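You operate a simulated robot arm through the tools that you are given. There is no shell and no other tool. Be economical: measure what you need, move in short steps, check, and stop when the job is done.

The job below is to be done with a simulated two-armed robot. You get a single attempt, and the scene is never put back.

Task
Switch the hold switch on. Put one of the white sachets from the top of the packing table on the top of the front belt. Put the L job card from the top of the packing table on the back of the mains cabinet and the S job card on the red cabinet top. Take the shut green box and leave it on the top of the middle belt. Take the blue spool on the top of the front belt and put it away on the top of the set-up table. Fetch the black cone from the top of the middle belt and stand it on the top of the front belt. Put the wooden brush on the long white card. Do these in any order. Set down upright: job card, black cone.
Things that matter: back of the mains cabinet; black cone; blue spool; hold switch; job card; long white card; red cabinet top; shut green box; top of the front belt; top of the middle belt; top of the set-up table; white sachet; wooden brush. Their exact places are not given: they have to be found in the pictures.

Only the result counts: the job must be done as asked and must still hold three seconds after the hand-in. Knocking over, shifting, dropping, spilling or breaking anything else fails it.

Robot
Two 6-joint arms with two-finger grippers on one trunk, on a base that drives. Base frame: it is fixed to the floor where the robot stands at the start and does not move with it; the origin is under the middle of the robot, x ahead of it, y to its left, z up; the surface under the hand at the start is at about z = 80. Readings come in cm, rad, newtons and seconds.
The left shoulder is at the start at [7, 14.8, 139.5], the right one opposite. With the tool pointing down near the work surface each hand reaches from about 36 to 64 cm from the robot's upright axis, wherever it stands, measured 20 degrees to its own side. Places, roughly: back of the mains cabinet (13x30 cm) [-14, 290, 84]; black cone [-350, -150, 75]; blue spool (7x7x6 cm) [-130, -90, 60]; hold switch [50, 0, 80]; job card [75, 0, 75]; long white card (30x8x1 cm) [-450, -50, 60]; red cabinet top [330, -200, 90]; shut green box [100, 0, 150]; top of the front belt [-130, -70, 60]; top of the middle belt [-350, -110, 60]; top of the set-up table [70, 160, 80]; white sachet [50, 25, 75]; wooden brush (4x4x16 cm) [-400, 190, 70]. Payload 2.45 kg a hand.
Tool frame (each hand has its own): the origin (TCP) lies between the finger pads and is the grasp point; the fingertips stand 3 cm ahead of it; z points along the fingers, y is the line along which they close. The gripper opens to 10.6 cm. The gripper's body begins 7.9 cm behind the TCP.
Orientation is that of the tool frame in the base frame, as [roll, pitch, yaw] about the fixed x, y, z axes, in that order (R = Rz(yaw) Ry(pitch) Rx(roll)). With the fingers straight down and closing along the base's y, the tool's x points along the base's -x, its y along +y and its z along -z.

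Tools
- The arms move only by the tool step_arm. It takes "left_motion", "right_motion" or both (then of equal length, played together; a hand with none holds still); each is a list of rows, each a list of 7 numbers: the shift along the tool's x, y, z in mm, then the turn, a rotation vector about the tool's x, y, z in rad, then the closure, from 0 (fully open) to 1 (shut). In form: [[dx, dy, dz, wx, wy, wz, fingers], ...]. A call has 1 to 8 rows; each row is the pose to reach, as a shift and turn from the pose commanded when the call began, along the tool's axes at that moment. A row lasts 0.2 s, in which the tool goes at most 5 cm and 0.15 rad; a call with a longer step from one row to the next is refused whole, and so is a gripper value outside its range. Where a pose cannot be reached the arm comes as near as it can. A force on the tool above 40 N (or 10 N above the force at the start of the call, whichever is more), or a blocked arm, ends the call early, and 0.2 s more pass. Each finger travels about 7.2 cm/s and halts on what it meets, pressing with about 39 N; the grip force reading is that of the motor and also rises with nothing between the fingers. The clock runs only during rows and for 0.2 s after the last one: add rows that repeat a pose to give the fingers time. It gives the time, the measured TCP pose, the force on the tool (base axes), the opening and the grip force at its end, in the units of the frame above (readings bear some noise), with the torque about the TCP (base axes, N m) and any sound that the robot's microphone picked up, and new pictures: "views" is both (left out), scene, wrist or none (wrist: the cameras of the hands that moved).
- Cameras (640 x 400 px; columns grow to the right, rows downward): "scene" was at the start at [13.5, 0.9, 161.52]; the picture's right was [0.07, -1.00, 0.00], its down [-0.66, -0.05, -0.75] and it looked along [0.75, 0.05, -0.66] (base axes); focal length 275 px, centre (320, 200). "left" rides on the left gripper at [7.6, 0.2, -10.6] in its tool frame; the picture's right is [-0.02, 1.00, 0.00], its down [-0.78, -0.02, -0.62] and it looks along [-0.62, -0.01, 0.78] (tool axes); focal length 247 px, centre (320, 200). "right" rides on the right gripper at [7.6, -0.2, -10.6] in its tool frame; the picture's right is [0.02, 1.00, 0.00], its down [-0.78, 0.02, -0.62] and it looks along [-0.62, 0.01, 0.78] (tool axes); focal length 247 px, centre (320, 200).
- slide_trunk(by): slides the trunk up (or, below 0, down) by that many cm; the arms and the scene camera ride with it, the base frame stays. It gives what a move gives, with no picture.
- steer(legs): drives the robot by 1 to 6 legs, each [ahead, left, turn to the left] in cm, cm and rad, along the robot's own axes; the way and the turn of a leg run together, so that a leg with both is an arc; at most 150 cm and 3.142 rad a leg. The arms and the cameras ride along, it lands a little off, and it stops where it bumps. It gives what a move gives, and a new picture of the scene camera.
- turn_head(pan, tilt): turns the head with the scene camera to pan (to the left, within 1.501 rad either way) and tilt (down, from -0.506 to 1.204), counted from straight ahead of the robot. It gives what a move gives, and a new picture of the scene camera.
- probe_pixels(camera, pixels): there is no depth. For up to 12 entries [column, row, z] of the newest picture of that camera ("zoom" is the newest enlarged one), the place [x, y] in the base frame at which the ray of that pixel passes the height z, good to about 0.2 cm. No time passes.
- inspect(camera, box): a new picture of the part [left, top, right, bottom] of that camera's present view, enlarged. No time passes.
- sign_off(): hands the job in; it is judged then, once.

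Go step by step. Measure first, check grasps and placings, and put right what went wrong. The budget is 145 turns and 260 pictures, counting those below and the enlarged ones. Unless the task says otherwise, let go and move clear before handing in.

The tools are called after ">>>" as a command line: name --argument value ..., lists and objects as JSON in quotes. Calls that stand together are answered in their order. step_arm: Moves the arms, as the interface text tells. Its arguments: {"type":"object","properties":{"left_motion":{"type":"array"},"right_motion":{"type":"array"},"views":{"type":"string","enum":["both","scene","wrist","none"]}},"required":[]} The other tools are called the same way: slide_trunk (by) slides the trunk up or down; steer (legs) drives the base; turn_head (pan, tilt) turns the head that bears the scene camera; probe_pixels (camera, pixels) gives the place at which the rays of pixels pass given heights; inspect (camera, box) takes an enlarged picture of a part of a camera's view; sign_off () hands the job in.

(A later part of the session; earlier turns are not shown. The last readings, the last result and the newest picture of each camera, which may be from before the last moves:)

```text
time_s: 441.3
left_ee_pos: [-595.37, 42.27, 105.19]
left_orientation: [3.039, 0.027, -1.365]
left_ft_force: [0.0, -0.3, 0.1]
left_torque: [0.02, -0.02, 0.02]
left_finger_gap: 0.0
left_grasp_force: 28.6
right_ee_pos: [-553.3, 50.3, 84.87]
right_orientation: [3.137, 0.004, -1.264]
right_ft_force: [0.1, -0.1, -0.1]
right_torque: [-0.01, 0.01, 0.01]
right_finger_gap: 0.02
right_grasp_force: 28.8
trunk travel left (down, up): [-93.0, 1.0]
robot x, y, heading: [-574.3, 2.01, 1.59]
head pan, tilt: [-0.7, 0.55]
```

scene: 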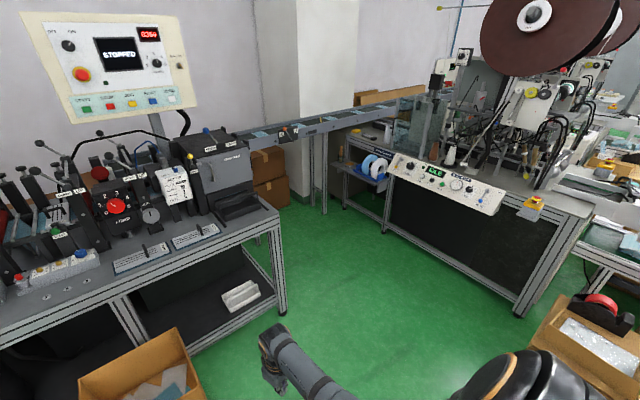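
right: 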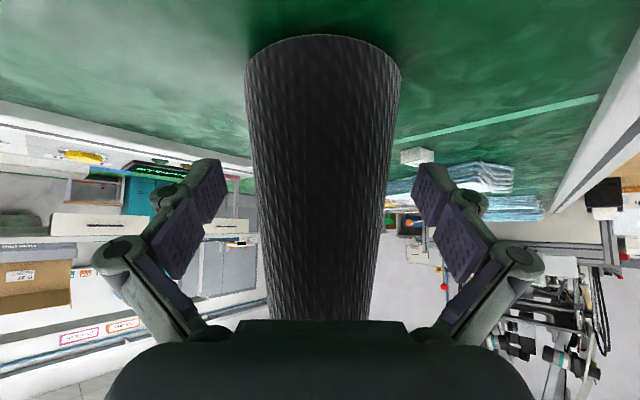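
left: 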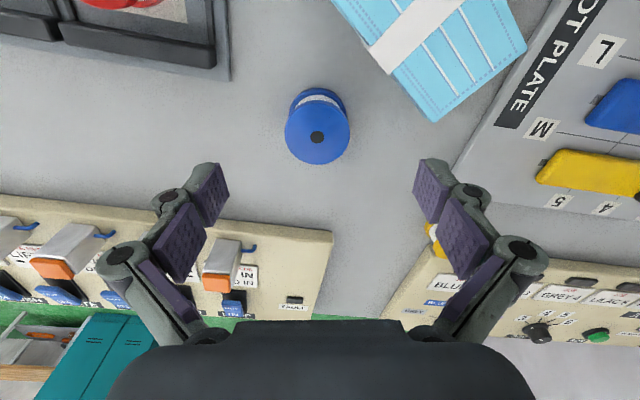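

The side shelf with rolls is at (368,175) with a wooden piece at (343,155). I enlarge it.

>>> inspect --camera "scene" --box '[320, 130, 420, 200]'

>>> probe_pixels --camera "scene" --pixels '[[343, 168, 62], [350, 165, 62], [385, 192, 62], [345, 175, 62], [385, 230, 0], [515, 315, 0], [280, 310, 0], [325, 213, 0], [555, 205, 90], [393, 175, 90]]'

```text
5.71 times, centred on (370, 165) of scene
```

zoom: 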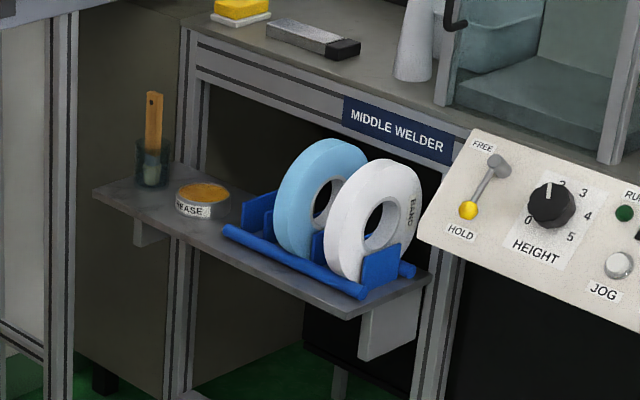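

```text
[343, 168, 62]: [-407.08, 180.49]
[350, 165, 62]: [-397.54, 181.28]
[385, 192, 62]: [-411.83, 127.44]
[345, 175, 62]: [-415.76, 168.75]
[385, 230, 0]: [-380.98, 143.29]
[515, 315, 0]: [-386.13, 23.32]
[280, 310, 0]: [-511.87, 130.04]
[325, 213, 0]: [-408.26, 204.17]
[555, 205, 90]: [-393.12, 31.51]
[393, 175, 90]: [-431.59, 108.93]
```

The brush stands handle-up in a glass jar on the side shelf, near (-407,182). I tidy both hands (higher, upright), then drive toward it, stopping at about (-470,105).

>>> step_arm --right_motion '[[0, 0, -45, 0, 0, 0, 1], [0, 0, -90, 0, 0, 0, 1], [0, 0, -130, 0, 0, 0, 1], [0, 0, -160, 0, 0, 0, 1]]' --left_motion '[[-20, 0, 10, 0.03, 0, 0, 1], [-40, 0, 20, 0.06, 0, 0, 1], [-60, 0, 20, 0.1, 0, 0, 1], [-60, 0, 20, 0.1, 0, 0, 1]]' --views "none"

>>> steer --legs '[[0, 0, -1.59], [104, 102, 0]]'

>>> turn_head --pan 0.5 --tilt 0.7

```text
time_s: 442.3
left_ee_pos: [-597.01, 48.3, 103.23]
left_orientation: [3.14, 0.027, -1.368]
left_ft_force: [0.4, 0.4, -0.8]
left_torque: [0.05, -0.02, 0.02]
left_finger_gap: 0.02
left_grasp_force: 28.8
right_ee_pos: [-553.4, 50.39, 100.49]
right_orientation: [3.137, 0.004, -1.264]
right_ft_force: [0.1, 0.1, 0.1]
right_torque: [0.0, -0.01, 0.03]
right_finger_gap: 0.0
right_grasp_force: 28.7
trunk travel left (down, up): [-93.0, 1.0]
robot x, y, heading: [-575.07, 1.81, 1.595]
head pan, tilt: [-0.7, 0.55]
```

```text
time_s: 453.4
left_ee_pos: [-427.57, 129.58, 103.19]
left_orientation: [3.137, 0.024, -2.951]
left_ft_force: [0.1, -0.5, -0.9]
left_torque: [-0.01, -0.02, 0.0]
left_finger_gap: 0.0
left_grasp_force: 28.1
right_ee_pos: [-425.77, 85.91, 100.36]
right_orientation: [3.135, 0.005, -2.845]
right_ft_force: [-0.4, 0.3, 1.1]
right_torque: [0.02, 0.02, 0.01]
right_finger_gap: 0.01
right_grasp_force: 28.2
trunk travel left (down, up): [-93.0, 1.0]
robot x, y, heading: [-474.1, 107.62, 0.005]
head pan, tilt: [-0.7, 0.55]
```

scene: 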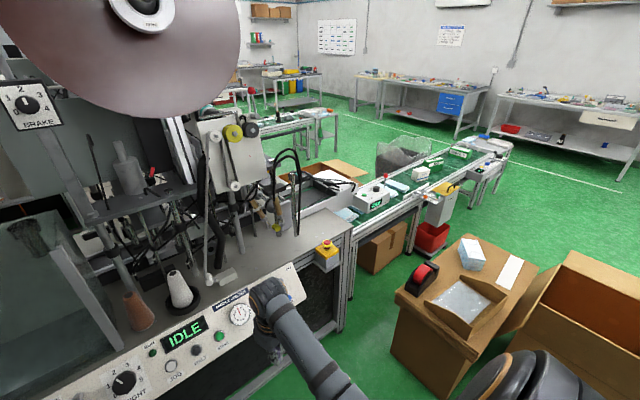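

```text
time_s: 454.9
left_ee_pos: [-427.44, 129.63, 103.21]
left_orientation: [3.139, 0.026, -2.95]
left_ft_force: [-0.1, -0.3, -0.3]
left_torque: [-0.02, 0.03, 0.0]
left_finger_gap: 0.0
left_grasp_force: 28.8
right_ee_pos: [-425.7, 85.87, 100.46]
right_orientation: [3.136, 0.005, -2.845]
right_ft_force: [-1.0, 0.9, 0.0]
right_torque: [-0.03, 0.0, 0.0]
right_finger_gap: 0.01
right_grasp_force: 28.2
trunk travel left (down, up): [-93.0, 1.0]
robot x, y, heading: [-474.14, 107.34, 0.004]
head pan, tilt: [0.499, 0.7]
```

scene: 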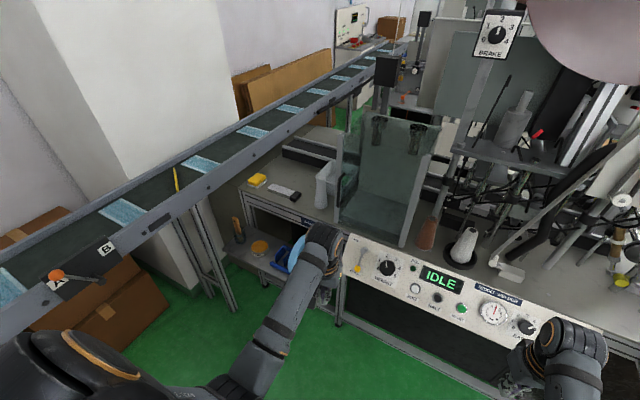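

Brush is at (238,228) in its jar; the overhead conveyor is just beyond. I enlarge and measure.

>>> inspect --camera "scene" --box '[200, 190, 320, 265]'

>>> probe_pixels --camera "scene" --pixels '[[241, 242, 63], [235, 218, 78], [235, 218, 80], [260, 252, 63], [175, 215, 95], [175, 215, 105], [205, 232, 63], [310, 205, 95], [310, 110, 95], [215, 305, 0], [235, 310, 0], [285, 278, 63]]'

```text
5.33 times, centred on (260, 228) of scene
```

zoom: 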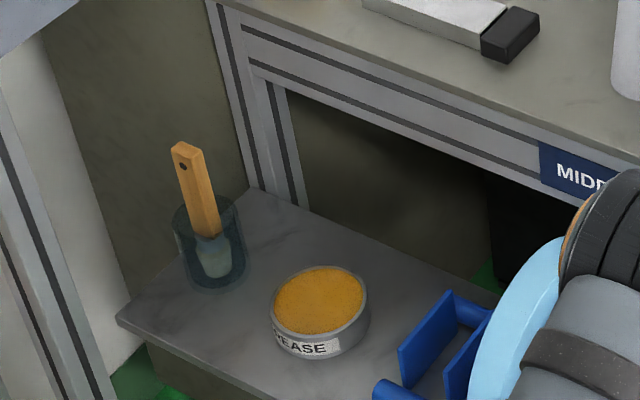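

```text
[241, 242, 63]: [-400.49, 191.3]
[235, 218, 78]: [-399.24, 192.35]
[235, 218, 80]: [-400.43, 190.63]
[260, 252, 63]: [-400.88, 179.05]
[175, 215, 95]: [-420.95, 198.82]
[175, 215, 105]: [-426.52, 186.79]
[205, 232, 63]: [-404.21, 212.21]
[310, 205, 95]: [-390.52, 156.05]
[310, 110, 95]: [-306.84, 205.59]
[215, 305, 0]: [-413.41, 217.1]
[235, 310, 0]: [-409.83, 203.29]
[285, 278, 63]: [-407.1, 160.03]
```

Brush is near (-400,191), top ≈78, conveyor above from y≈200. I'll grip the handle with the left hand horizontal; I start tilting the left forward while drawing the right hand back to the side.

>>> step_arm --left_motion '[[-34, 0, -6, 0, -0.14, 0, 1], [-68, 0, -12, 0, -0.28, 0, 1], [-102, 0, -18, 0, -0.42, 0, 1], [-136, 0, -24, 0, -0.56, 0, 1], [-170, 0, -30, 0, -0.7, 0, 1], [-204, 0, -36, 0, -0.84, 0, 1], [-238, 0, -42, 0, -0.98, 0, 1], [-270, 0, -50, 0, -1.12, 0, 1]]' --right_motion '[[45, -20, 4, 0, 0, 0, 1], [90, -40, 8, 0, 0, 0, 1], [135, -60, 12, 0, 0, 0, 1], [180, -80, 16, 0, 0, 0, 1], [225, -100, 20, 0, 0, 0, 1], [270, -120, 25, 0, 0, 0, 1], [315, -140, 30, 0, 0, 0, 1], [355, -160, 35, 0, 0, 0, 1]]' --views "scene"

```text
time_s: 456.6
left_ee_pos: [-401.66, 134.5, 109.33]
left_orientation: [3.131, 1.151, -2.96]
left_ft_force: [-0.4, -0.4, 0.5]
left_torque: [0.05, 0.03, 0.03]
left_finger_gap: 0.0
left_grasp_force: 28.8
right_ee_pos: [-453.34, 64.8, 92.35]
right_orientation: [3.133, 0.009, -2.843]
right_ft_force: [-0.3, -0.8, -0.1]
right_torque: [0.04, -0.05, -0.03]
right_finger_gap: 0.0
right_grasp_force: 28.3
right hand out of reach, approached as far as the arm can: row 6, 7, 8
trunk travel left (down, up): [-93.0, 1.0]
robot x, y, heading: [-473.97, 107.96, 0.006]
head pan, tilt: [0.499, 0.7]
```

scene: 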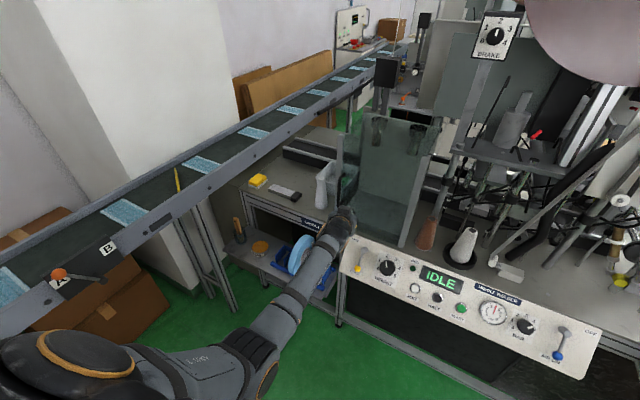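

Good. I finish tilting to horizontal, pull the left hand back ~10 cm and open it, then strafe left 56.

>>> step_arm --left_motion '[[14, 0, -32, 0, -0.14, 0, 0.6], [29, 0, -64, 0, -0.28, 0, 0.3], [43, 0, -96, 0, -0.42, 0, 0.3], [43, 0, -96, 0, -0.42, 0, 0.3]]' --views "none"

>>> steer --legs '[[0, 54, 0]]'

>>> turn_head --pan 0.35 --tilt 0.85

>>> inspect --camera "left" --box '[0, 0, 640, 400]'

```text
time_s: 457.6
left_ee_pos: [-411.2, 132.97, 108.86]
left_orientation: [2.857, 1.564, 3.048]
left_ft_force: [1.0, 0.6, -0.2]
left_torque: [0.02, -0.04, 0.01]
left_finger_gap: 7.43
left_grasp_force: 0.0
right_ee_pos: [-453.09, 65.12, 92.41]
right_orientation: [3.136, 0.001, -2.845]
right_ft_force: [0.2, -0.6, 0.2]
right_torque: [0.01, 0.02, 0.0]
right_finger_gap: 0.0
right_grasp_force: 28.5
trunk travel left (down, up): [-93.0, 1.0]
robot x, y, heading: [-474.07, 107.79, 0.01]
head pan, tilt: [0.499, 0.7]
```

```text
time_s: 460.8
left_ee_pos: [-411.68, 186.11, 108.96]
left_orientation: [2.461, 1.566, 2.655]
left_ft_force: [0.1, 0.1, 0.4]
left_torque: [0.0, 0.03, 0.02]
left_finger_gap: 7.43
left_grasp_force: 0.0
right_ee_pos: [-453.69, 118.51, 92.4]
right_orientation: [3.137, 0.004, -2.847]
right_ft_force: [0.2, 0.1, -0.4]
right_torque: [0.01, -0.04, -0.03]
right_finger_gap: 0.0
right_grasp_force: 28.3
trunk travel left (down, up): [-93.0, 1.0]
robot x, y, heading: [-474.28, 161.37, 0.004]
head pan, tilt: [0.499, 0.7]
```

scene: 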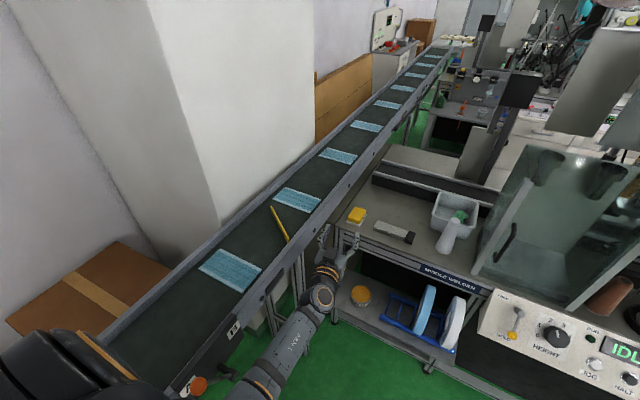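

```text
time_s: 461.4
left_ee_pos: [-411.5, 186.23, 108.96]
left_orientation: [2.632, 1.567, 2.819]
left_ft_force: [0.2, -0.4, -0.2]
left_torque: [-0.01, -0.02, -0.02]
left_finger_gap: 7.42
left_grasp_force: 0.0
right_ee_pos: [-453.67, 118.53, 92.36]
right_orientation: [3.137, 0.004, -2.848]
right_ft_force: [-0.5, -0.3, -0.6]
right_torque: [0.02, -0.02, 0.02]
right_finger_gap: 0.0
right_grasp_force: 28.8
trunk travel left (down, up): [-93.0, 1.0]
robot x, y, heading: [-474.71, 161.41, 0.006]
head pan, tilt: [0.351, 0.85]
```

scene: 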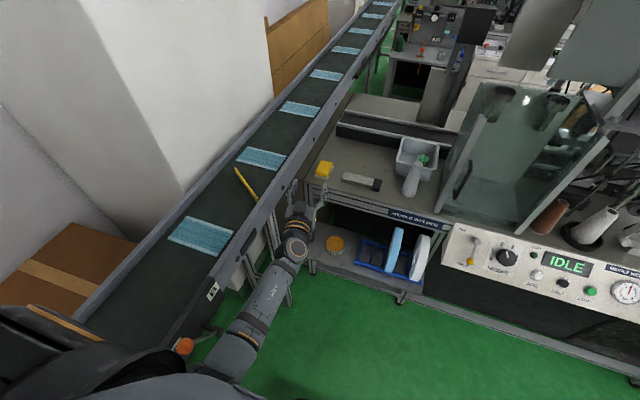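

```text
1.00 times, centred on (320, 200) of left (not enlarged: the box is as wide or as high as the picture)
```

zoom: 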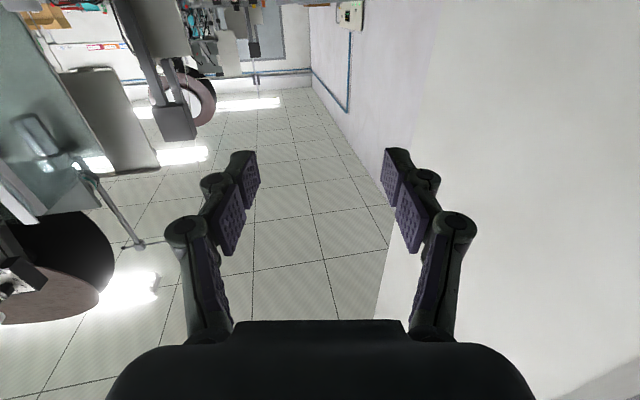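

The conveyor edge is close to the left arm; I measure its south edge and my elbow position before lowering.

>>> probe_pixels --camera "scene" --pixels '[[235, 375, 115], [200, 365, 115], [185, 365, 100], [212, 295, 95], [212, 295, 105], [300, 185, 95], [300, 185, 105], [335, 250, 63], [290, 300, 0], [185, 345, 105]]'

>>> inspect --camera "scene" --box '[240, 160, 400, 260]'

```text
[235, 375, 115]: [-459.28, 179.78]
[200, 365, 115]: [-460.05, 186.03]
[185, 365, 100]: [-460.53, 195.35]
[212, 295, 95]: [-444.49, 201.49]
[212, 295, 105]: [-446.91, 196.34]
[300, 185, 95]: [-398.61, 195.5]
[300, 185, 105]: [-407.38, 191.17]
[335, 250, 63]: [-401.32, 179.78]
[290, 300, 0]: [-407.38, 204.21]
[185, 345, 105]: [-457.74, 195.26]
```

```text
4.00 times, centred on (320, 210) of scene
```

zoom: 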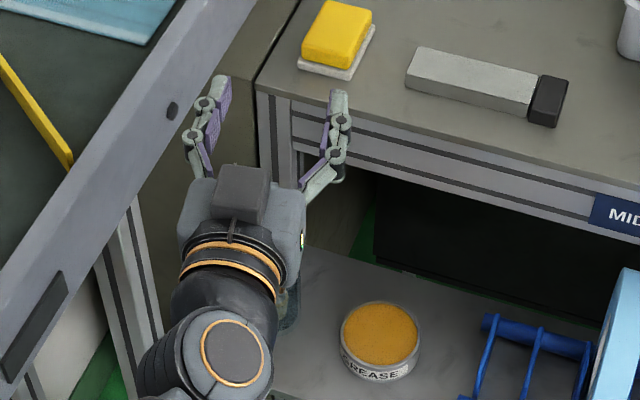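

Clearances work if I lower at y≈186, then move in. I lower the trunk 33 and look.

>>> slide_trunk --by -33

>>> turn_head --pan 0.3 --tilt 0.7

>>> inspect --camera "scene" --box '[240, 120, 400, 220]'

```text
time_s: 464.7
left_ee_pos: [-411.51, 186.32, 75.89]
left_orientation: [2.645, 1.567, 2.833]
left_ft_force: [0.3, 0.7, 0.6]
left_torque: [-0.03, -0.02, 0.03]
left_finger_gap: 7.45
left_grasp_force: 0.0
right_ee_pos: [-453.65, 118.65, 59.41]
right_orientation: [3.136, 0.004, -2.848]
right_ft_force: [-0.7, 0.8, -0.8]
right_torque: [0.02, 0.03, 0.0]
right_finger_gap: 0.01
right_grasp_force: 29.0
trunk travel left (down, up): [-60.0, 34.0]
robot x, y, heading: [-474.27, 161.36, 0.006]
head pan, tilt: [0.351, 0.85]
```

```text
time_s: 465.4
left_ee_pos: [-411.72, 186.19, 75.96]
left_orientation: [2.646, 1.565, 2.835]
left_ft_force: [0.5, 0.0, 0.4]
left_torque: [0.0, 0.01, -0.02]
left_finger_gap: 7.44
left_grasp_force: 0.0
right_ee_pos: [-453.59, 118.65, 59.22]
right_orientation: [3.135, 0.002, -2.85]
right_ft_force: [0.0, -0.3, -0.1]
right_torque: [-0.02, 0.0, 0.01]
right_finger_gap: 0.0
right_grasp_force: 28.7
trunk travel left (down, up): [-60.0, 34.0]
robot x, y, heading: [-474.23, 160.86, 0.004]
head pan, tilt: [0.3, 0.7]
```

scene: 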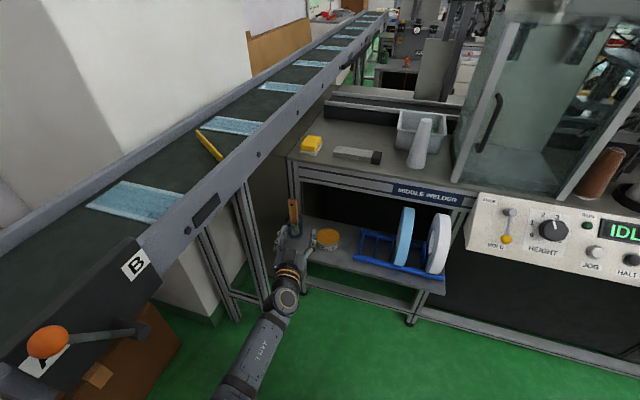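

```text
4.00 times, centred on (320, 170) of scene
```

zoom: 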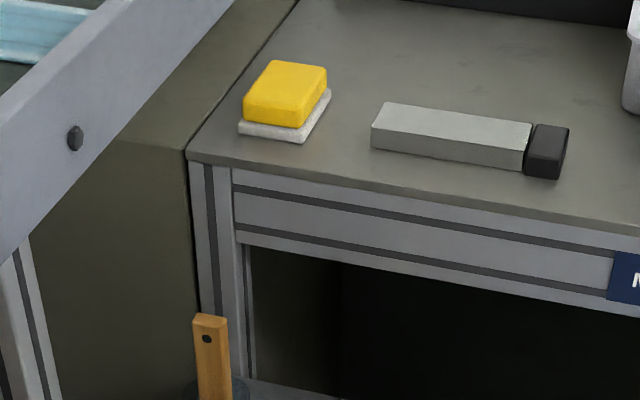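

>>> inspect --camera "scene" --box '[250, 185, 346, 245]'

>>> probe_pixels --camera "scene" --pixels '[[292, 200, 78], [292, 200, 79], [297, 203, 78], [293, 215, 75], [328, 240, 63]]'

```text
6.67 times, centred on (298, 215) of scene
```

zoom: 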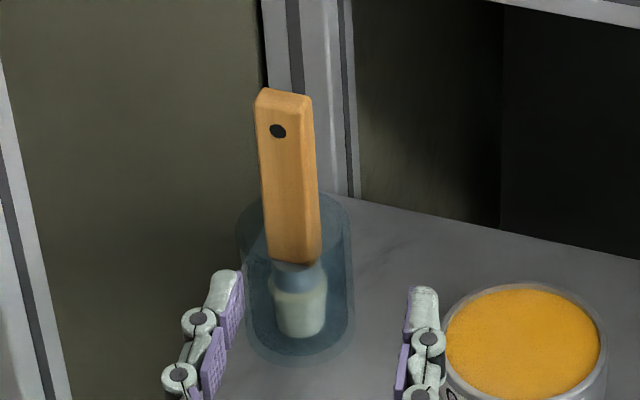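

```text
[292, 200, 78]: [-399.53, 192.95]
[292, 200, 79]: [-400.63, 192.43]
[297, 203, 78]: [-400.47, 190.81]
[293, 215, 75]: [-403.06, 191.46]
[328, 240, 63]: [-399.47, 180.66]
```

The handle is clear between jar and fingers. I shift left 3.3 and go forward 12, then close.

>>> step_arm --left_motion '[[0, 33, 0, 0, 0, 0, 0.3], [0, 33, 40, 0, 0, 0, 0.3], [0, 33, 80, 0, 0, 0, 0.3], [0, 33, 110, 0, 0, 0, 0.3], [0, 33, 120, 0, 0, 0, 0.3]]' --views "none"

>>> inspect --camera "scene" --box '[250, 185, 346, 245]'

```text
time_s: 466.6
left_ee_pos: [-400.44, 191.92, 75.78]
left_orientation: [2.771, 1.564, 2.958]
left_ft_force: [-1.0, 0.3, -0.6]
left_torque: [0.02, 0.03, 0.02]
left_finger_gap: 7.4
left_grasp_force: 0.0
right_ee_pos: [-453.67, 118.58, 59.28]
right_orientation: [3.137, 0.004, -2.849]
right_ft_force: [-0.2, -0.3, 0.0]
right_torque: [0.0, 0.0, -0.05]
right_finger_gap: 0.0
right_grasp_force: 29.0
trunk travel left (down, up): [-60.0, 34.0]
robot x, y, heading: [-474.45, 161.18, 0.005]
head pan, tilt: [0.3, 0.7]
```

```text
6.67 times, centred on (298, 215) of scene
```

zoom: 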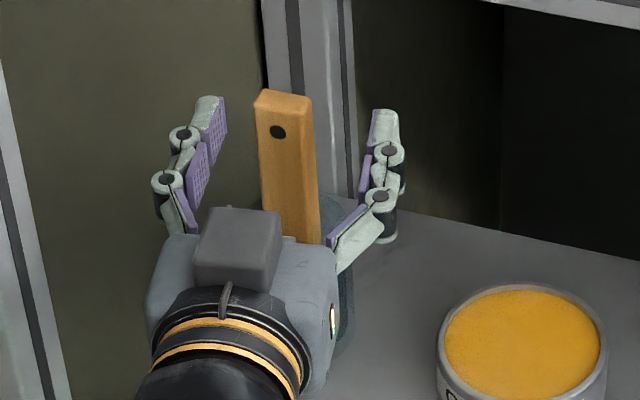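

I close on the handle and lift 10.5 cm with the trunk.

>>> step_arm --left_motion '[[0, 0, 0, 0, 0, 0, 0.7], [0, 0, 0, 0, 0, 0, 1], [0, 0, 0, 0, 0, 0, 1], [0, 0, 0, 0, 0, 0, 1]]' --views "none"

>>> slide_trunk --by 10.5

>>> inspect --camera "scene" --box '[240, 180, 368, 260]'

```text
time_s: 467.6
left_ee_pos: [-400.57, 191.78, 75.78]
left_orientation: [2.599, 1.566, 2.789]
left_ft_force: [0.3, 0.5, 1.6]
left_torque: [0.07, 0.0, 0.01]
left_finger_gap: 2.55
left_grasp_force: 38.7
right_ee_pos: [-453.69, 118.66, 59.48]
right_orientation: [3.135, 0.004, -2.849]
right_ft_force: [1.0, -0.3, -0.7]
right_torque: [0.02, -0.01, -0.01]
right_finger_gap: 0.01
right_grasp_force: 28.3
trunk travel left (down, up): [-60.0, 34.0]
robot x, y, heading: [-474.68, 161.34, 0.007]
head pan, tilt: [0.3, 0.7]
```

```text
time_s: 469.0
left_ee_pos: [-400.5, 191.88, 86.16]
left_orientation: [2.676, 1.566, 2.867]
left_ft_force: [0.9, 0.3, -0.8]
left_torque: [-0.01, 0.0, 0.0]
left_finger_gap: 2.59
left_grasp_force: 38.5
right_ee_pos: [-453.59, 118.44, 69.91]
right_orientation: [3.136, 0.003, -2.847]
right_ft_force: [0.8, -0.1, -0.9]
right_torque: [-0.01, -0.03, 0.02]
right_finger_gap: 0.0
right_grasp_force: 28.9
trunk travel left (down, up): [-70.5, 23.5]
robot x, y, heading: [-474.3, 161.17, 0.008]
head pan, tilt: [0.3, 0.7]
```

```text
5.00 times, centred on (304, 220) of scene
```

zoom: 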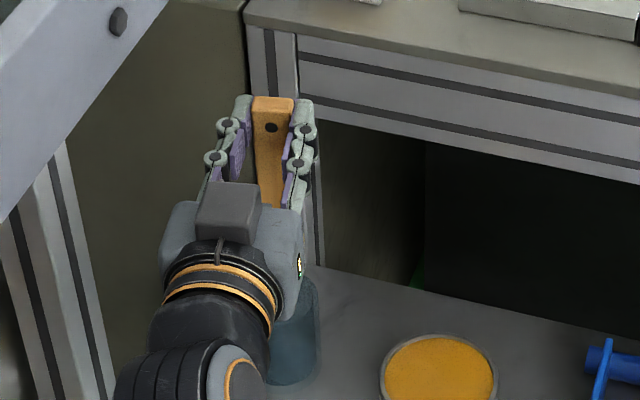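

Gripped and rising. I lift 2 more to be sure of clearing the jar, then draw the hand back and south.

>>> slide_trunk --by 2

>>> step_arm --left_motion '[[0, 0, -20, 0, 0, 0, 1], [0, -10, -55, 0, 0, 0, 1], [0, -30, -90, 0, 0, 0, 1], [0, -40, -110, 0, 0, 0, 1]]' --views "scene"

>>> inspect --camera "scene" --box '[240, 180, 368, 260]'

```text
time_s: 469.6
left_ee_pos: [-400.48, 191.88, 88.27]
left_orientation: [2.666, 1.566, 2.854]
left_ft_force: [0.3, 0.2, -0.2]
left_torque: [-0.01, -0.01, -0.04]
left_finger_gap: 2.55
left_grasp_force: 38.9
right_ee_pos: [-453.63, 118.6, 71.88]
right_orientation: [3.136, 0.002, -2.849]
right_ft_force: [-0.4, -0.4, 0.4]
right_torque: [0.01, 0.02, 0.01]
right_finger_gap: 0.0
right_grasp_force: 28.5
trunk travel left (down, up): [-72.5, 21.5]
robot x, y, heading: [-474.45, 161.09, 0.002]
head pan, tilt: [0.3, 0.7]
```

```text
time_s: 470.6
left_ee_pos: [-410.64, 186.13, 88.13]
left_orientation: [2.495, 1.564, 2.685]
left_ft_force: [-0.3, 0.2, -0.3]
left_torque: [0.03, 0.03, 0.01]
left_finger_gap: 2.56
left_grasp_force: 39.2
right_ee_pos: [-453.73, 118.62, 71.9]
right_orientation: [3.136, 0.004, -2.847]
right_ft_force: [0.2, -0.7, 0.6]
right_torque: [0.01, 0.03, -0.03]
right_finger_gap: 0.01
right_grasp_force: 28.9
trunk travel left (down, up): [-72.5, 21.5]
robot x, y, heading: [-474.71, 161.12, 0.006]
head pan, tilt: [0.3, 0.7]
```

scene: 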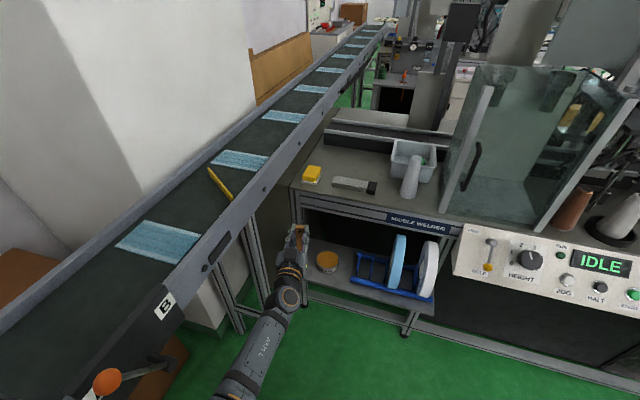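

```text
5.00 times, centred on (304, 220) of scene
```

zoom: 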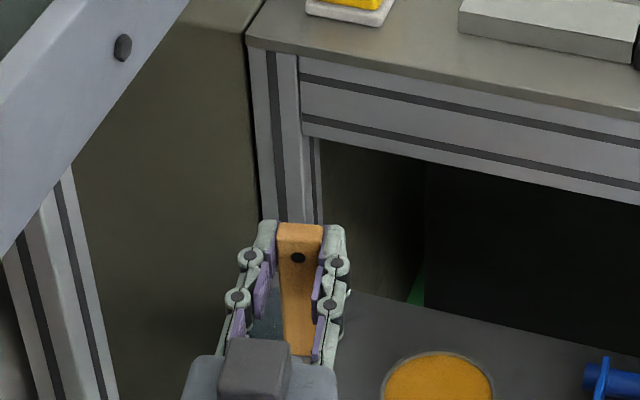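

The brush is out and the jar stayed. I raise the trunk and drive away south, turning to face north at the top of the gap.

>>> slide_trunk --by 21

>>> steer --legs '[[0, -62, 0], [-30, 0, 0], [-20, -60, 0], [0, 0, 1.57], [0, 48, 0], [-33, 0, 0]]'

```text
time_s: 472.9
left_ee_pos: [-410.6, 186.25, 109.08]
left_orientation: [2.656, 1.566, 2.843]
left_ft_force: [0.6, 0.0, -0.6]
left_torque: [-0.01, 0.01, -0.02]
left_finger_gap: 2.55
left_grasp_force: 39.5
right_ee_pos: [-453.63, 118.54, 92.86]
right_orientation: [3.135, 0.002, -2.847]
right_ft_force: [0.3, -0.3, -0.1]
right_torque: [0.0, -0.03, -0.01]
right_finger_gap: 0.01
right_grasp_force: 28.6
trunk travel left (down, up): [-93.5, 0.5]
robot x, y, heading: [-474.28, 161.24, 0.007]
head pan, tilt: [0.3, 0.7]
```

```text
time_s: 489.1
left_ee_pos: [-597.85, 71.3, 108.91]
left_orientation: [2.707, 1.562, -1.799]
left_ft_force: [0.1, 0.1, -0.9]
left_torque: [0.0, 0.0, -0.01]
left_finger_gap: 2.54
left_grasp_force: 39.2
right_ee_pos: [-529.72, 29.3, 92.71]
right_orientation: [3.135, 0.001, -1.264]
right_ft_force: [-0.5, 0.1, -1.2]
right_torque: [0.0, 0.01, 0.02]
right_finger_gap: 0.0
right_grasp_force: 28.9
trunk travel left (down, up): [-93.5, 0.5]
robot x, y, heading: [-572.06, 7.7, 1.587]
head pan, tilt: [0.3, 0.7]
```

scene: 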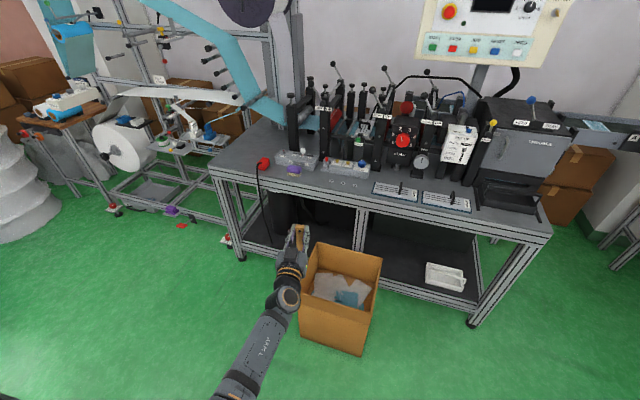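

I correct heading and back through the gap, first half.

>>> steer --legs '[[0, 2, -0.016], [-80, 0, 0]]'

```text
time_s: 493.9
left_ee_pos: [-598.48, -10.14, 109.07]
left_orientation: [2.676, 1.562, -1.846]
left_ft_force: [0.4, -0.8, -0.5]
left_torque: [-0.01, -0.01, -0.02]
left_finger_gap: 2.58
left_grasp_force: 38.8
right_ee_pos: [-531.01, -53.17, 93.01]
right_orientation: [3.136, 0.005, -1.278]
right_ft_force: [-0.1, -0.1, 0.0]
right_torque: [-0.05, 0.03, -0.02]
right_finger_gap: 0.0
right_grasp_force: 28.4
trunk travel left (down, up): [-93.5, 0.5]
robot x, y, heading: [-573.88, -74.07, 1.572]
head pan, tilt: [0.3, 0.7]
```

scene: 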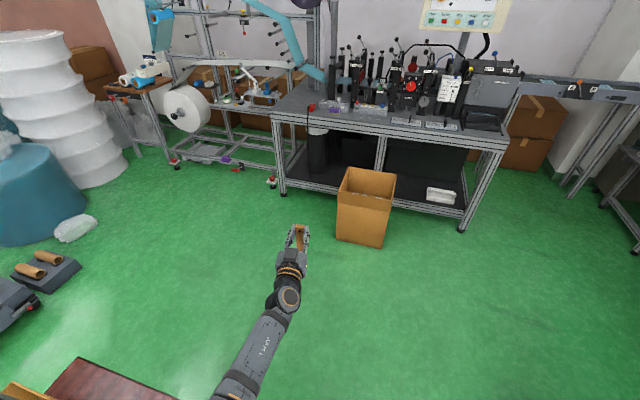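

>>> steer --legs '[[-69, 0, 0]]'

```text
time_s: 497.7
left_ee_pos: [-598.8, -80.53, 109.04]
left_orientation: [2.676, 1.563, -1.828]
left_ft_force: [0.1, 0.5, -0.4]
left_torque: [-0.01, -0.02, 0.02]
left_finger_gap: 2.54
left_grasp_force: 38.3
right_ee_pos: [-530.47, -122.39, 92.8]
right_orientation: [3.136, 0.003, -1.259]
right_ft_force: [-0.3, 0.2, -0.2]
right_torque: [-0.01, 0.03, -0.01]
right_finger_gap: 0.0
right_grasp_force: 29.0
trunk travel left (down, up): [-93.5, 0.5]
robot x, y, heading: [-572.67, -144.24, 1.598]
head pan, tilt: [0.3, 0.7]
```

scene: 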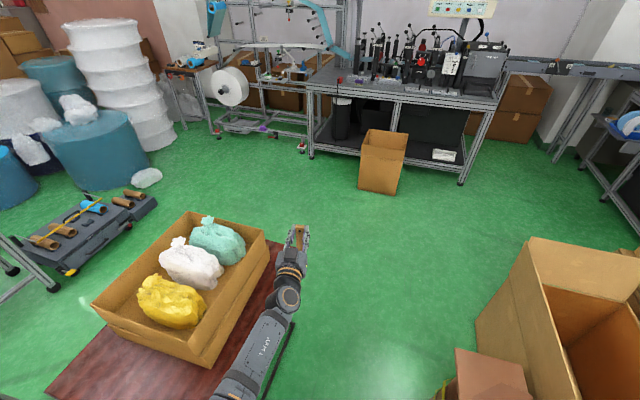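

>>> steer --legs '[[0, -16, 0], [-20, -1, 0]]'

```text
time_s: 500.4
left_ee_pos: [-581.35, -100.37, 108.89]
left_orientation: [2.814, 1.561, -1.693]
left_ft_force: [0.4, 1.1, -1.2]
left_torque: [0.01, 0.01, 0.01]
left_finger_gap: 2.55
left_grasp_force: 38.8
right_ee_pos: [-513.26, -142.35, 92.85]
right_orientation: [3.137, 0.002, -1.262]
right_ft_force: [-0.6, 0.3, 0.3]
right_torque: [-0.04, -0.02, -0.03]
right_finger_gap: 0.02
right_grasp_force: 28.7
trunk travel left (down, up): [-93.5, 0.5]
robot x, y, heading: [-555.58, -163.98, 1.596]
head pan, tilt: [0.3, 0.7]
```

scene: 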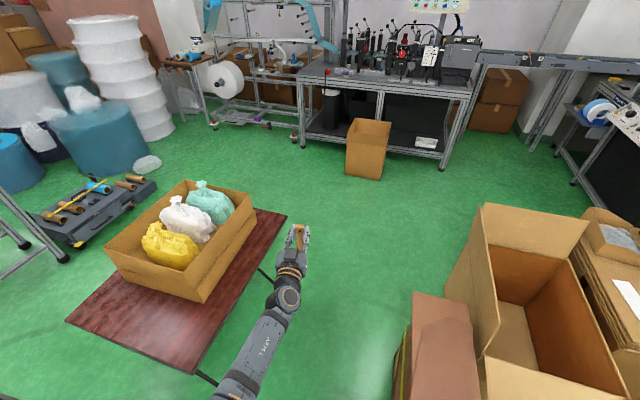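

Through the gap. I strafe east to x≈-450 and look at the card.

>>> steer --legs '[[-6, 0, -0.025], [0, -104, 0]]'

>>> turn_head --pan 0 --tilt 0.8

>>> step_arm --left_motion '[[0, 0, -10, 0, 0.14, 0, 1], [0, 0, -20, 0, 0.28, 0, 1], [0, 0, -30, 0, 0.42, 0, 1], [0, 0, -40, 0, 0.56, 0, 1], [0, 0, -50, 0, 0.7, 0, 1], [0, 0, -60, 0, 0.84, 0, 1], [0, 0, -70, 0, 0.98, 0, 1], [0, 0, -80, 0, 1.12, 0, 1]]' --views "scene"

```text
time_s: 506.4
left_ee_pos: [-474.05, -107.03, 109.04]
left_orientation: [2.726, 1.567, -1.815]
left_ft_force: [-0.2, 0.3, -0.7]
left_torque: [-0.01, -0.01, -0.02]
left_finger_gap: 2.54
left_grasp_force: 38.6
right_ee_pos: [-407.24, -151.07, 92.84]
right_orientation: [3.138, 0.004, -1.294]
right_ft_force: [0.2, -0.6, 0.2]
right_torque: [0.0, -0.02, 0.0]
right_finger_gap: 0.0
right_grasp_force: 28.5
trunk travel left (down, up): [-93.5, 0.5]
robot x, y, heading: [-450.16, -171.06, 1.559]
head pan, tilt: [0.3, 0.7]
```

scene: 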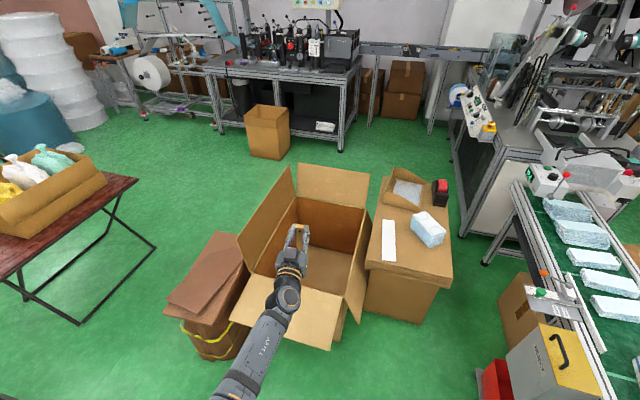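

```text
time_s: 507.1
left_ee_pos: [-473.98, -107.12, 109.15]
left_orientation: [2.558, 1.566, -1.981]
left_ft_force: [0.3, -0.1, -0.3]
left_torque: [-0.02, 0.01, -0.02]
left_finger_gap: 2.56
left_grasp_force: 38.3
right_ee_pos: [-407.22, -151.15, 92.89]
right_orientation: [3.136, 0.005, -1.293]
right_ft_force: [0.5, -0.6, -0.1]
right_torque: [0.02, -0.04, -0.03]
right_finger_gap: 0.0
right_grasp_force: 28.7
trunk travel left (down, up): [-93.5, 0.5]
robot x, y, heading: [-450.42, -171.19, 1.555]
head pan, tilt: [0.0, 0.799]
```

scene: 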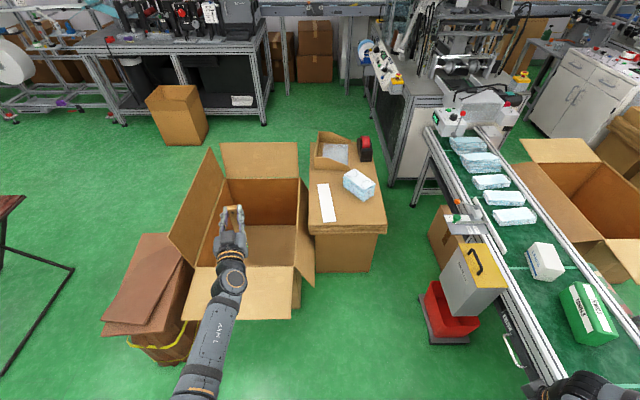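

```text
time_s: 508.9
left_ee_pos: [-472.62, -114.86, 109.12]
left_orientation: [3.138, 0.444, -1.399]
left_ft_force: [0.1, 0.2, -1.4]
left_torque: [0.03, -0.02, 0.01]
left_finger_gap: 2.6
left_grasp_force: 38.7
left hand out of reach, approached as far as the arm can: row 1, 2
right_ee_pos: [-407.17, -151.06, 92.89]
right_orientation: [3.135, 0.003, -1.293]
right_ft_force: [-0.4, 0.3, -0.3]
right_torque: [-0.03, 0.01, 0.03]
right_finger_gap: 0.0
right_grasp_force: 28.1
trunk travel left (down, up): [-93.5, 0.5]
robot x, y, heading: [-450.28, -170.92, 1.562]
head pan, tilt: [0.0, 0.799]
```

scene: 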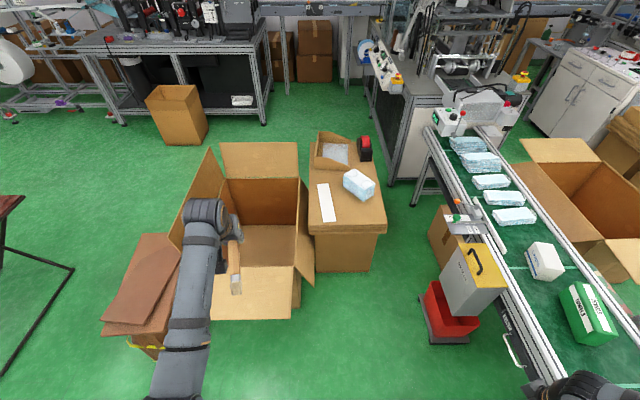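

I measure the card (corners 317,185 / 336,221), the carton and the bins.

>>> probe_pixels --camera "scene" --pixels '[[318, 185, 60], [328, 183, 60], [323, 223, 60], [336, 221, 60], [312, 235, 60], [387, 230, 60], [320, 268, 0], [372, 270, 0], [424, 322, 0], [434, 343, 0], [300, 305, 0], [315, 270, 40]]'

>>> step_arm --left_motion '[[0, 0, -10, 0, 0.14, 0, 1], [0, 0, -20, 0, 0.28, 0, 1], [0, 0, -30, 0, 0.42, 0, 1], [0, 0, -30, 0, 0.445, 0, 1]]' --views "wrist"

```text
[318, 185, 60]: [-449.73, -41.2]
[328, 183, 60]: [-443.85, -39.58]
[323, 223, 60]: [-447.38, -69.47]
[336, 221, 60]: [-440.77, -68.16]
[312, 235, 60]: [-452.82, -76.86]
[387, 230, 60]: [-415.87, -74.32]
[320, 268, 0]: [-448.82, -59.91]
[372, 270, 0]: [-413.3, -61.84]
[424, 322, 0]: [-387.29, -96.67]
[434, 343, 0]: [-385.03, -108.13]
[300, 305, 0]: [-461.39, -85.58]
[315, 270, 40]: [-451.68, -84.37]
```

```text
time_s: 509.9
left_ee_pos: [-472.5, -115.92, 111.52]
left_orientation: [3.14, 0.0, -1.398]
left_ft_force: [-0.8, 0.0, 0.9]
left_torque: [0.01, 0.06, -0.01]
left_finger_gap: 2.6
left_grasp_force: 39.3
left hand out of reach, approached as far as the arm can: row 4
right_ee_pos: [-407.12, -151.04, 92.92]
right_orientation: [3.136, 0.003, -1.294]
right_ft_force: [-0.4, -0.2, -0.2]
right_torque: [-0.03, -0.01, -0.01]
right_finger_gap: 0.0
right_grasp_force: 28.4
trunk travel left (down, up): [-93.5, 0.5]
robot x, y, heading: [-449.83, -171.41, 1.555]
head pan, tilt: [0.0, 0.799]
```

left: 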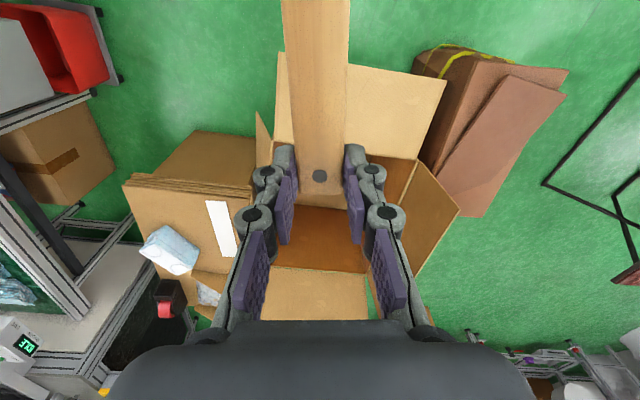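

Card runs from (-444,-69) to (-447,-40), centre (-445.4,-54.6). I tuck the right hand back and drive to (-440,-109), heading 1.29, so the left hand comes above the card.

>>> step_arm --right_motion '[[35, 10, 10, 0, 0, 0, 1], [70, 20, 20, 0, 0, 0, 1], [105, 30, 30, 0, 0, 0, 1], [144, 40, 40, 0, 0, 0, 1]]' --views "none"

>>> steer --legs '[[0, 0, -0.267], [62, 7.5, 0]]'

```text
time_s: 510.9
left_ee_pos: [-472.46, -115.94, 111.48]
left_orientation: [3.141, 0.004, -1.398]
left_ft_force: [0.2, 0.1, -0.6]
left_torque: [0.07, -0.02, 0.02]
left_finger_gap: 2.57
left_grasp_force: 38.8
right_ee_pos: [-407.71, -164.53, 86.41]
right_orientation: [3.138, 0.005, -1.292]
right_ft_force: [-0.8, -0.2, -0.3]
right_torque: [0.0, -0.01, -0.03]
right_finger_gap: 0.0
right_grasp_force: 29.1
right hand out of reach, approached as far as the arm can: row 2, 3, 4
trunk travel left (down, up): [-93.5, 0.5]
robot x, y, heading: [-450.09, -171.1, 1.557]
head pan, tilt: [0.0, 0.799]
```

```text
time_s: 515.3
left_ee_pos: [-444.64, -51.24, 111.52]
left_orientation: [3.139, 0.005, -1.696]
left_ft_force: [0.1, -0.6, -0.8]
left_torque: [0.02, 0.01, 0.01]
left_finger_gap: 2.54
left_grasp_force: 38.8
right_ee_pos: [-396.94, -116.66, 86.26]
right_orientation: [3.137, 0.004, -1.59]
right_ft_force: [-0.2, 0.5, -0.7]
right_torque: [0.01, 0.0, 0.01]
right_finger_gap: 0.01
right_grasp_force: 28.5
trunk travel left (down, up): [-93.5, 0.5]
robot x, y, heading: [-439.5, -110.4, 1.259]
head pan, tilt: [0.0, 0.799]
```

scene: 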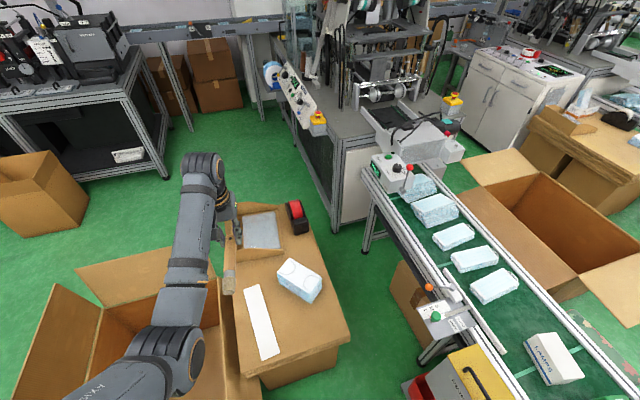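

I reprobe the card, lower the trunk 17, and align/rotate the hand while coming down to z≈78.

>>> probe_pixels --camera "scene" --pixels '[[244, 287, 61], [257, 284, 61], [262, 361, 61], [280, 355, 61], [277, 285, 61]]'

>>> slide_trunk --by -17

>>> step_arm --left_motion '[[-5, 8, 30, 0, 0, -0.11, 1], [-10, 15, 70, 0, 0, -0.22, 1], [-10, 15, 110, 0, 0, -0.22, 1], [-10, 15, 150, 0, 0, -0.22, 1], [-10, 15, 165, 0, 0, -0.22, 1]]' --views "both"

```text
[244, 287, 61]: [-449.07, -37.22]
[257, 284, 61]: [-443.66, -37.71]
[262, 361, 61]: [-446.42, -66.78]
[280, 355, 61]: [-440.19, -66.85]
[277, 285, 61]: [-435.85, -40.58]
```

```text
time_s: 517.2
left_ee_pos: [-444.54, -51.19, 94.46]
left_orientation: [3.14, 0.005, -1.695]
left_ft_force: [-0.3, 0.9, -0.6]
left_torque: [-0.01, 0.01, 0.0]
left_finger_gap: 2.57
left_grasp_force: 38.7
right_ee_pos: [-396.76, -116.62, 69.36]
right_orientation: [3.137, 0.002, -1.592]
right_ft_force: [-0.4, 0.8, -0.4]
right_torque: [-0.01, 0.02, 0.0]
right_finger_gap: 0.02
right_grasp_force: 28.7
trunk travel left (down, up): [-76.5, 17.5]
robot x, y, heading: [-439.35, -110.6, 1.26]
head pan, tilt: [0.0, 0.799]
```

```text
time_s: 518.4
left_ee_pos: [-446.02, -49.75, 77.59]
left_orientation: [3.139, 0.003, -1.477]
left_ft_force: [-1.0, -0.3, 0.1]
left_torque: [0.02, 0.01, 0.01]
left_finger_gap: 2.59
left_grasp_force: 38.5
right_ee_pos: [-396.88, -116.66, 69.36]
right_orientation: [3.137, 0.004, -1.593]
right_ft_force: [-0.3, 0.1, 0.8]
right_torque: [0.01, 0.01, 0.01]
right_finger_gap: 0.0
right_grasp_force: 28.5
trunk travel left (down, up): [-76.5, 17.5]
robot x, y, heading: [-439.6, -110.5, 1.26]
head pan, tilt: [0.0, 0.799]
```

scene: 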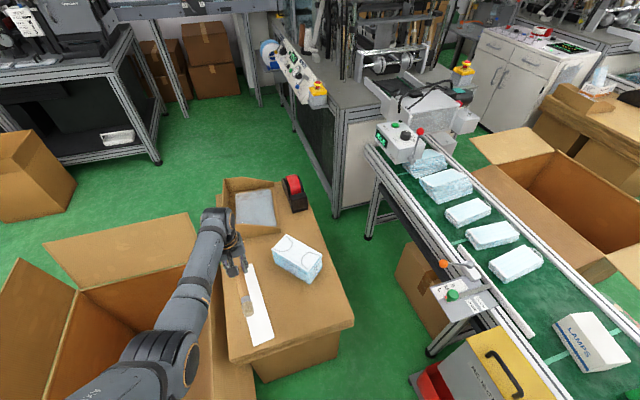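
left: 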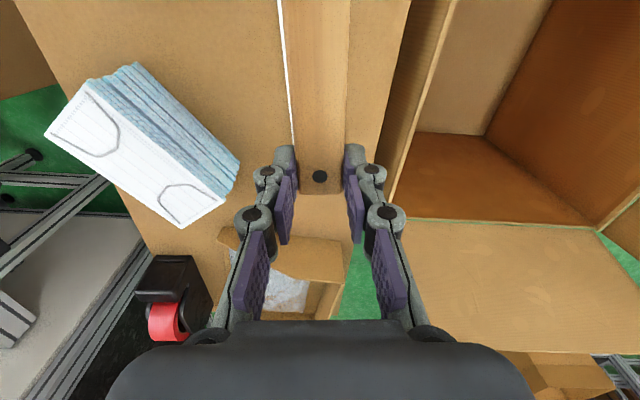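

Aligned over the card (its edge just left of the brush at 285,60). I shift 0.6 toward +x and lower in decreasing steps until contact.

>>> step_arm --left_motion '[[0, -6, 40, 0, 0, 0, 1], [0, -6, 80, 0, 0, 0, 1], [0, -6, 110, 0, 0, 0, 1], [0, -6, 120, 0, 0, 0, 1], [0, -6, 127, 0, 0, 0, 1], [0, -6, 133, 0, 0, 0, 1], [0, -6, 139, 0, 0, 0, 1], [0, -6, 145, 0, 0, 0, 1]]' --views "scene"

>>> inspect --camera "scene" --box '[200, 200, 360, 380]'

```text
time_s: 520.2
left_ee_pos: [-445.98, -51.92, 66.46]
left_orientation: [3.14, 0.005, -1.477]
left_ft_force: [0.2, -0.2, 0.0]
left_torque: [0.01, -0.03, 0.04]
left_finger_gap: 2.59
left_grasp_force: 38.5
left hand out of reach, approached as far as the arm can: row 3, 4, 5, 6, 7, 8
right_ee_pos: [-396.96, -116.56, 69.44]
right_orientation: [3.136, 0.002, -1.593]
right_ft_force: [-0.4, 0.4, 0.0]
right_torque: [-0.01, 0.01, 0.0]
right_finger_gap: 0.0
right_grasp_force: 28.5
trunk travel left (down, up): [-76.5, 17.5]
robot x, y, heading: [-439.83, -110.75, 1.263]
head pan, tilt: [0.0, 0.799]
```

scene: 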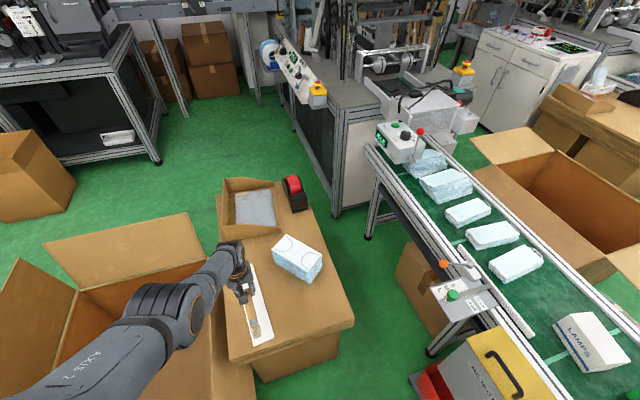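

```text
2.22 times, centred on (280, 290) of scene
```

zoom: 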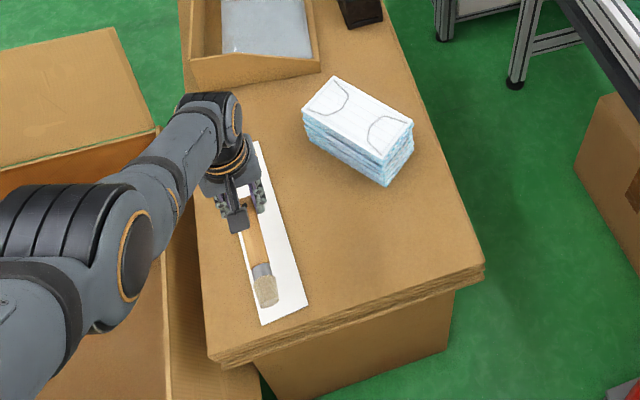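

The brush hangs just above the card. The arm is at its reach limit, so I lower with small trunk steps.

>>> slide_trunk --by -2

>>> slide_trunk --by -0.6

>>> slide_trunk --by -0.5

```text
time_s: 520.9
left_ee_pos: [-445.87, -51.88, 64.51]
left_orientation: [3.141, 0.004, -1.476]
left_ft_force: [-0.4, -0.6, -0.6]
left_torque: [0.03, 0.02, -0.03]
left_finger_gap: 2.58
left_grasp_force: 39.6
right_ee_pos: [-396.87, -116.65, 67.39]
right_orientation: [3.135, 0.003, -1.591]
right_ft_force: [-0.8, -0.2, 0.5]
right_torque: [-0.01, -0.01, 0.03]
right_finger_gap: 0.0
right_grasp_force: 28.9
trunk travel left (down, up): [-74.5, 19.5]
robot x, y, heading: [-439.82, -110.85, 1.261]
head pan, tilt: [0.0, 0.799]
```

```text
time_s: 521.5
left_ee_pos: [-445.96, -51.91, 63.99]
left_orientation: [-3.141, 0.004, -1.475]
left_ft_force: [0.7, 0.5, -0.5]
left_torque: [0.03, -0.01, 0.02]
left_finger_gap: 2.58
left_grasp_force: 39.7
right_ee_pos: [-396.87, -116.56, 66.72]
right_orientation: [3.136, 0.006, -1.591]
right_ft_force: [0.7, -0.1, -0.1]
right_torque: [0.0, 0.01, 0.04]
right_finger_gap: 0.0
right_grasp_force: 28.4
trunk travel left (down, up): [-73.9, 20.1]
robot x, y, heading: [-439.62, -110.22, 1.26]
head pan, tilt: [0.0, 0.799]
```

```text
time_s: 522.0
left_ee_pos: [-446.01, -52.03, 63.31]
left_orientation: [3.14, 0.003, -1.477]
left_ft_force: [0.8, 0.6, 0.5]
left_torque: [0.01, -0.01, 0.01]
left_finger_gap: 2.6
left_grasp_force: 39.5
right_ee_pos: [-396.88, -116.49, 66.28]
right_orientation: [3.136, 0.002, -1.592]
right_ft_force: [0.3, 1.1, 0.4]
right_torque: [0.01, 0.01, 0.04]
right_finger_gap: 0.01
right_grasp_force: 28.8
trunk travel left (down, up): [-73.4, 20.6]
robot x, y, heading: [-439.45, -110.57, 1.259]
head pan, tilt: [0.0, 0.799]
```

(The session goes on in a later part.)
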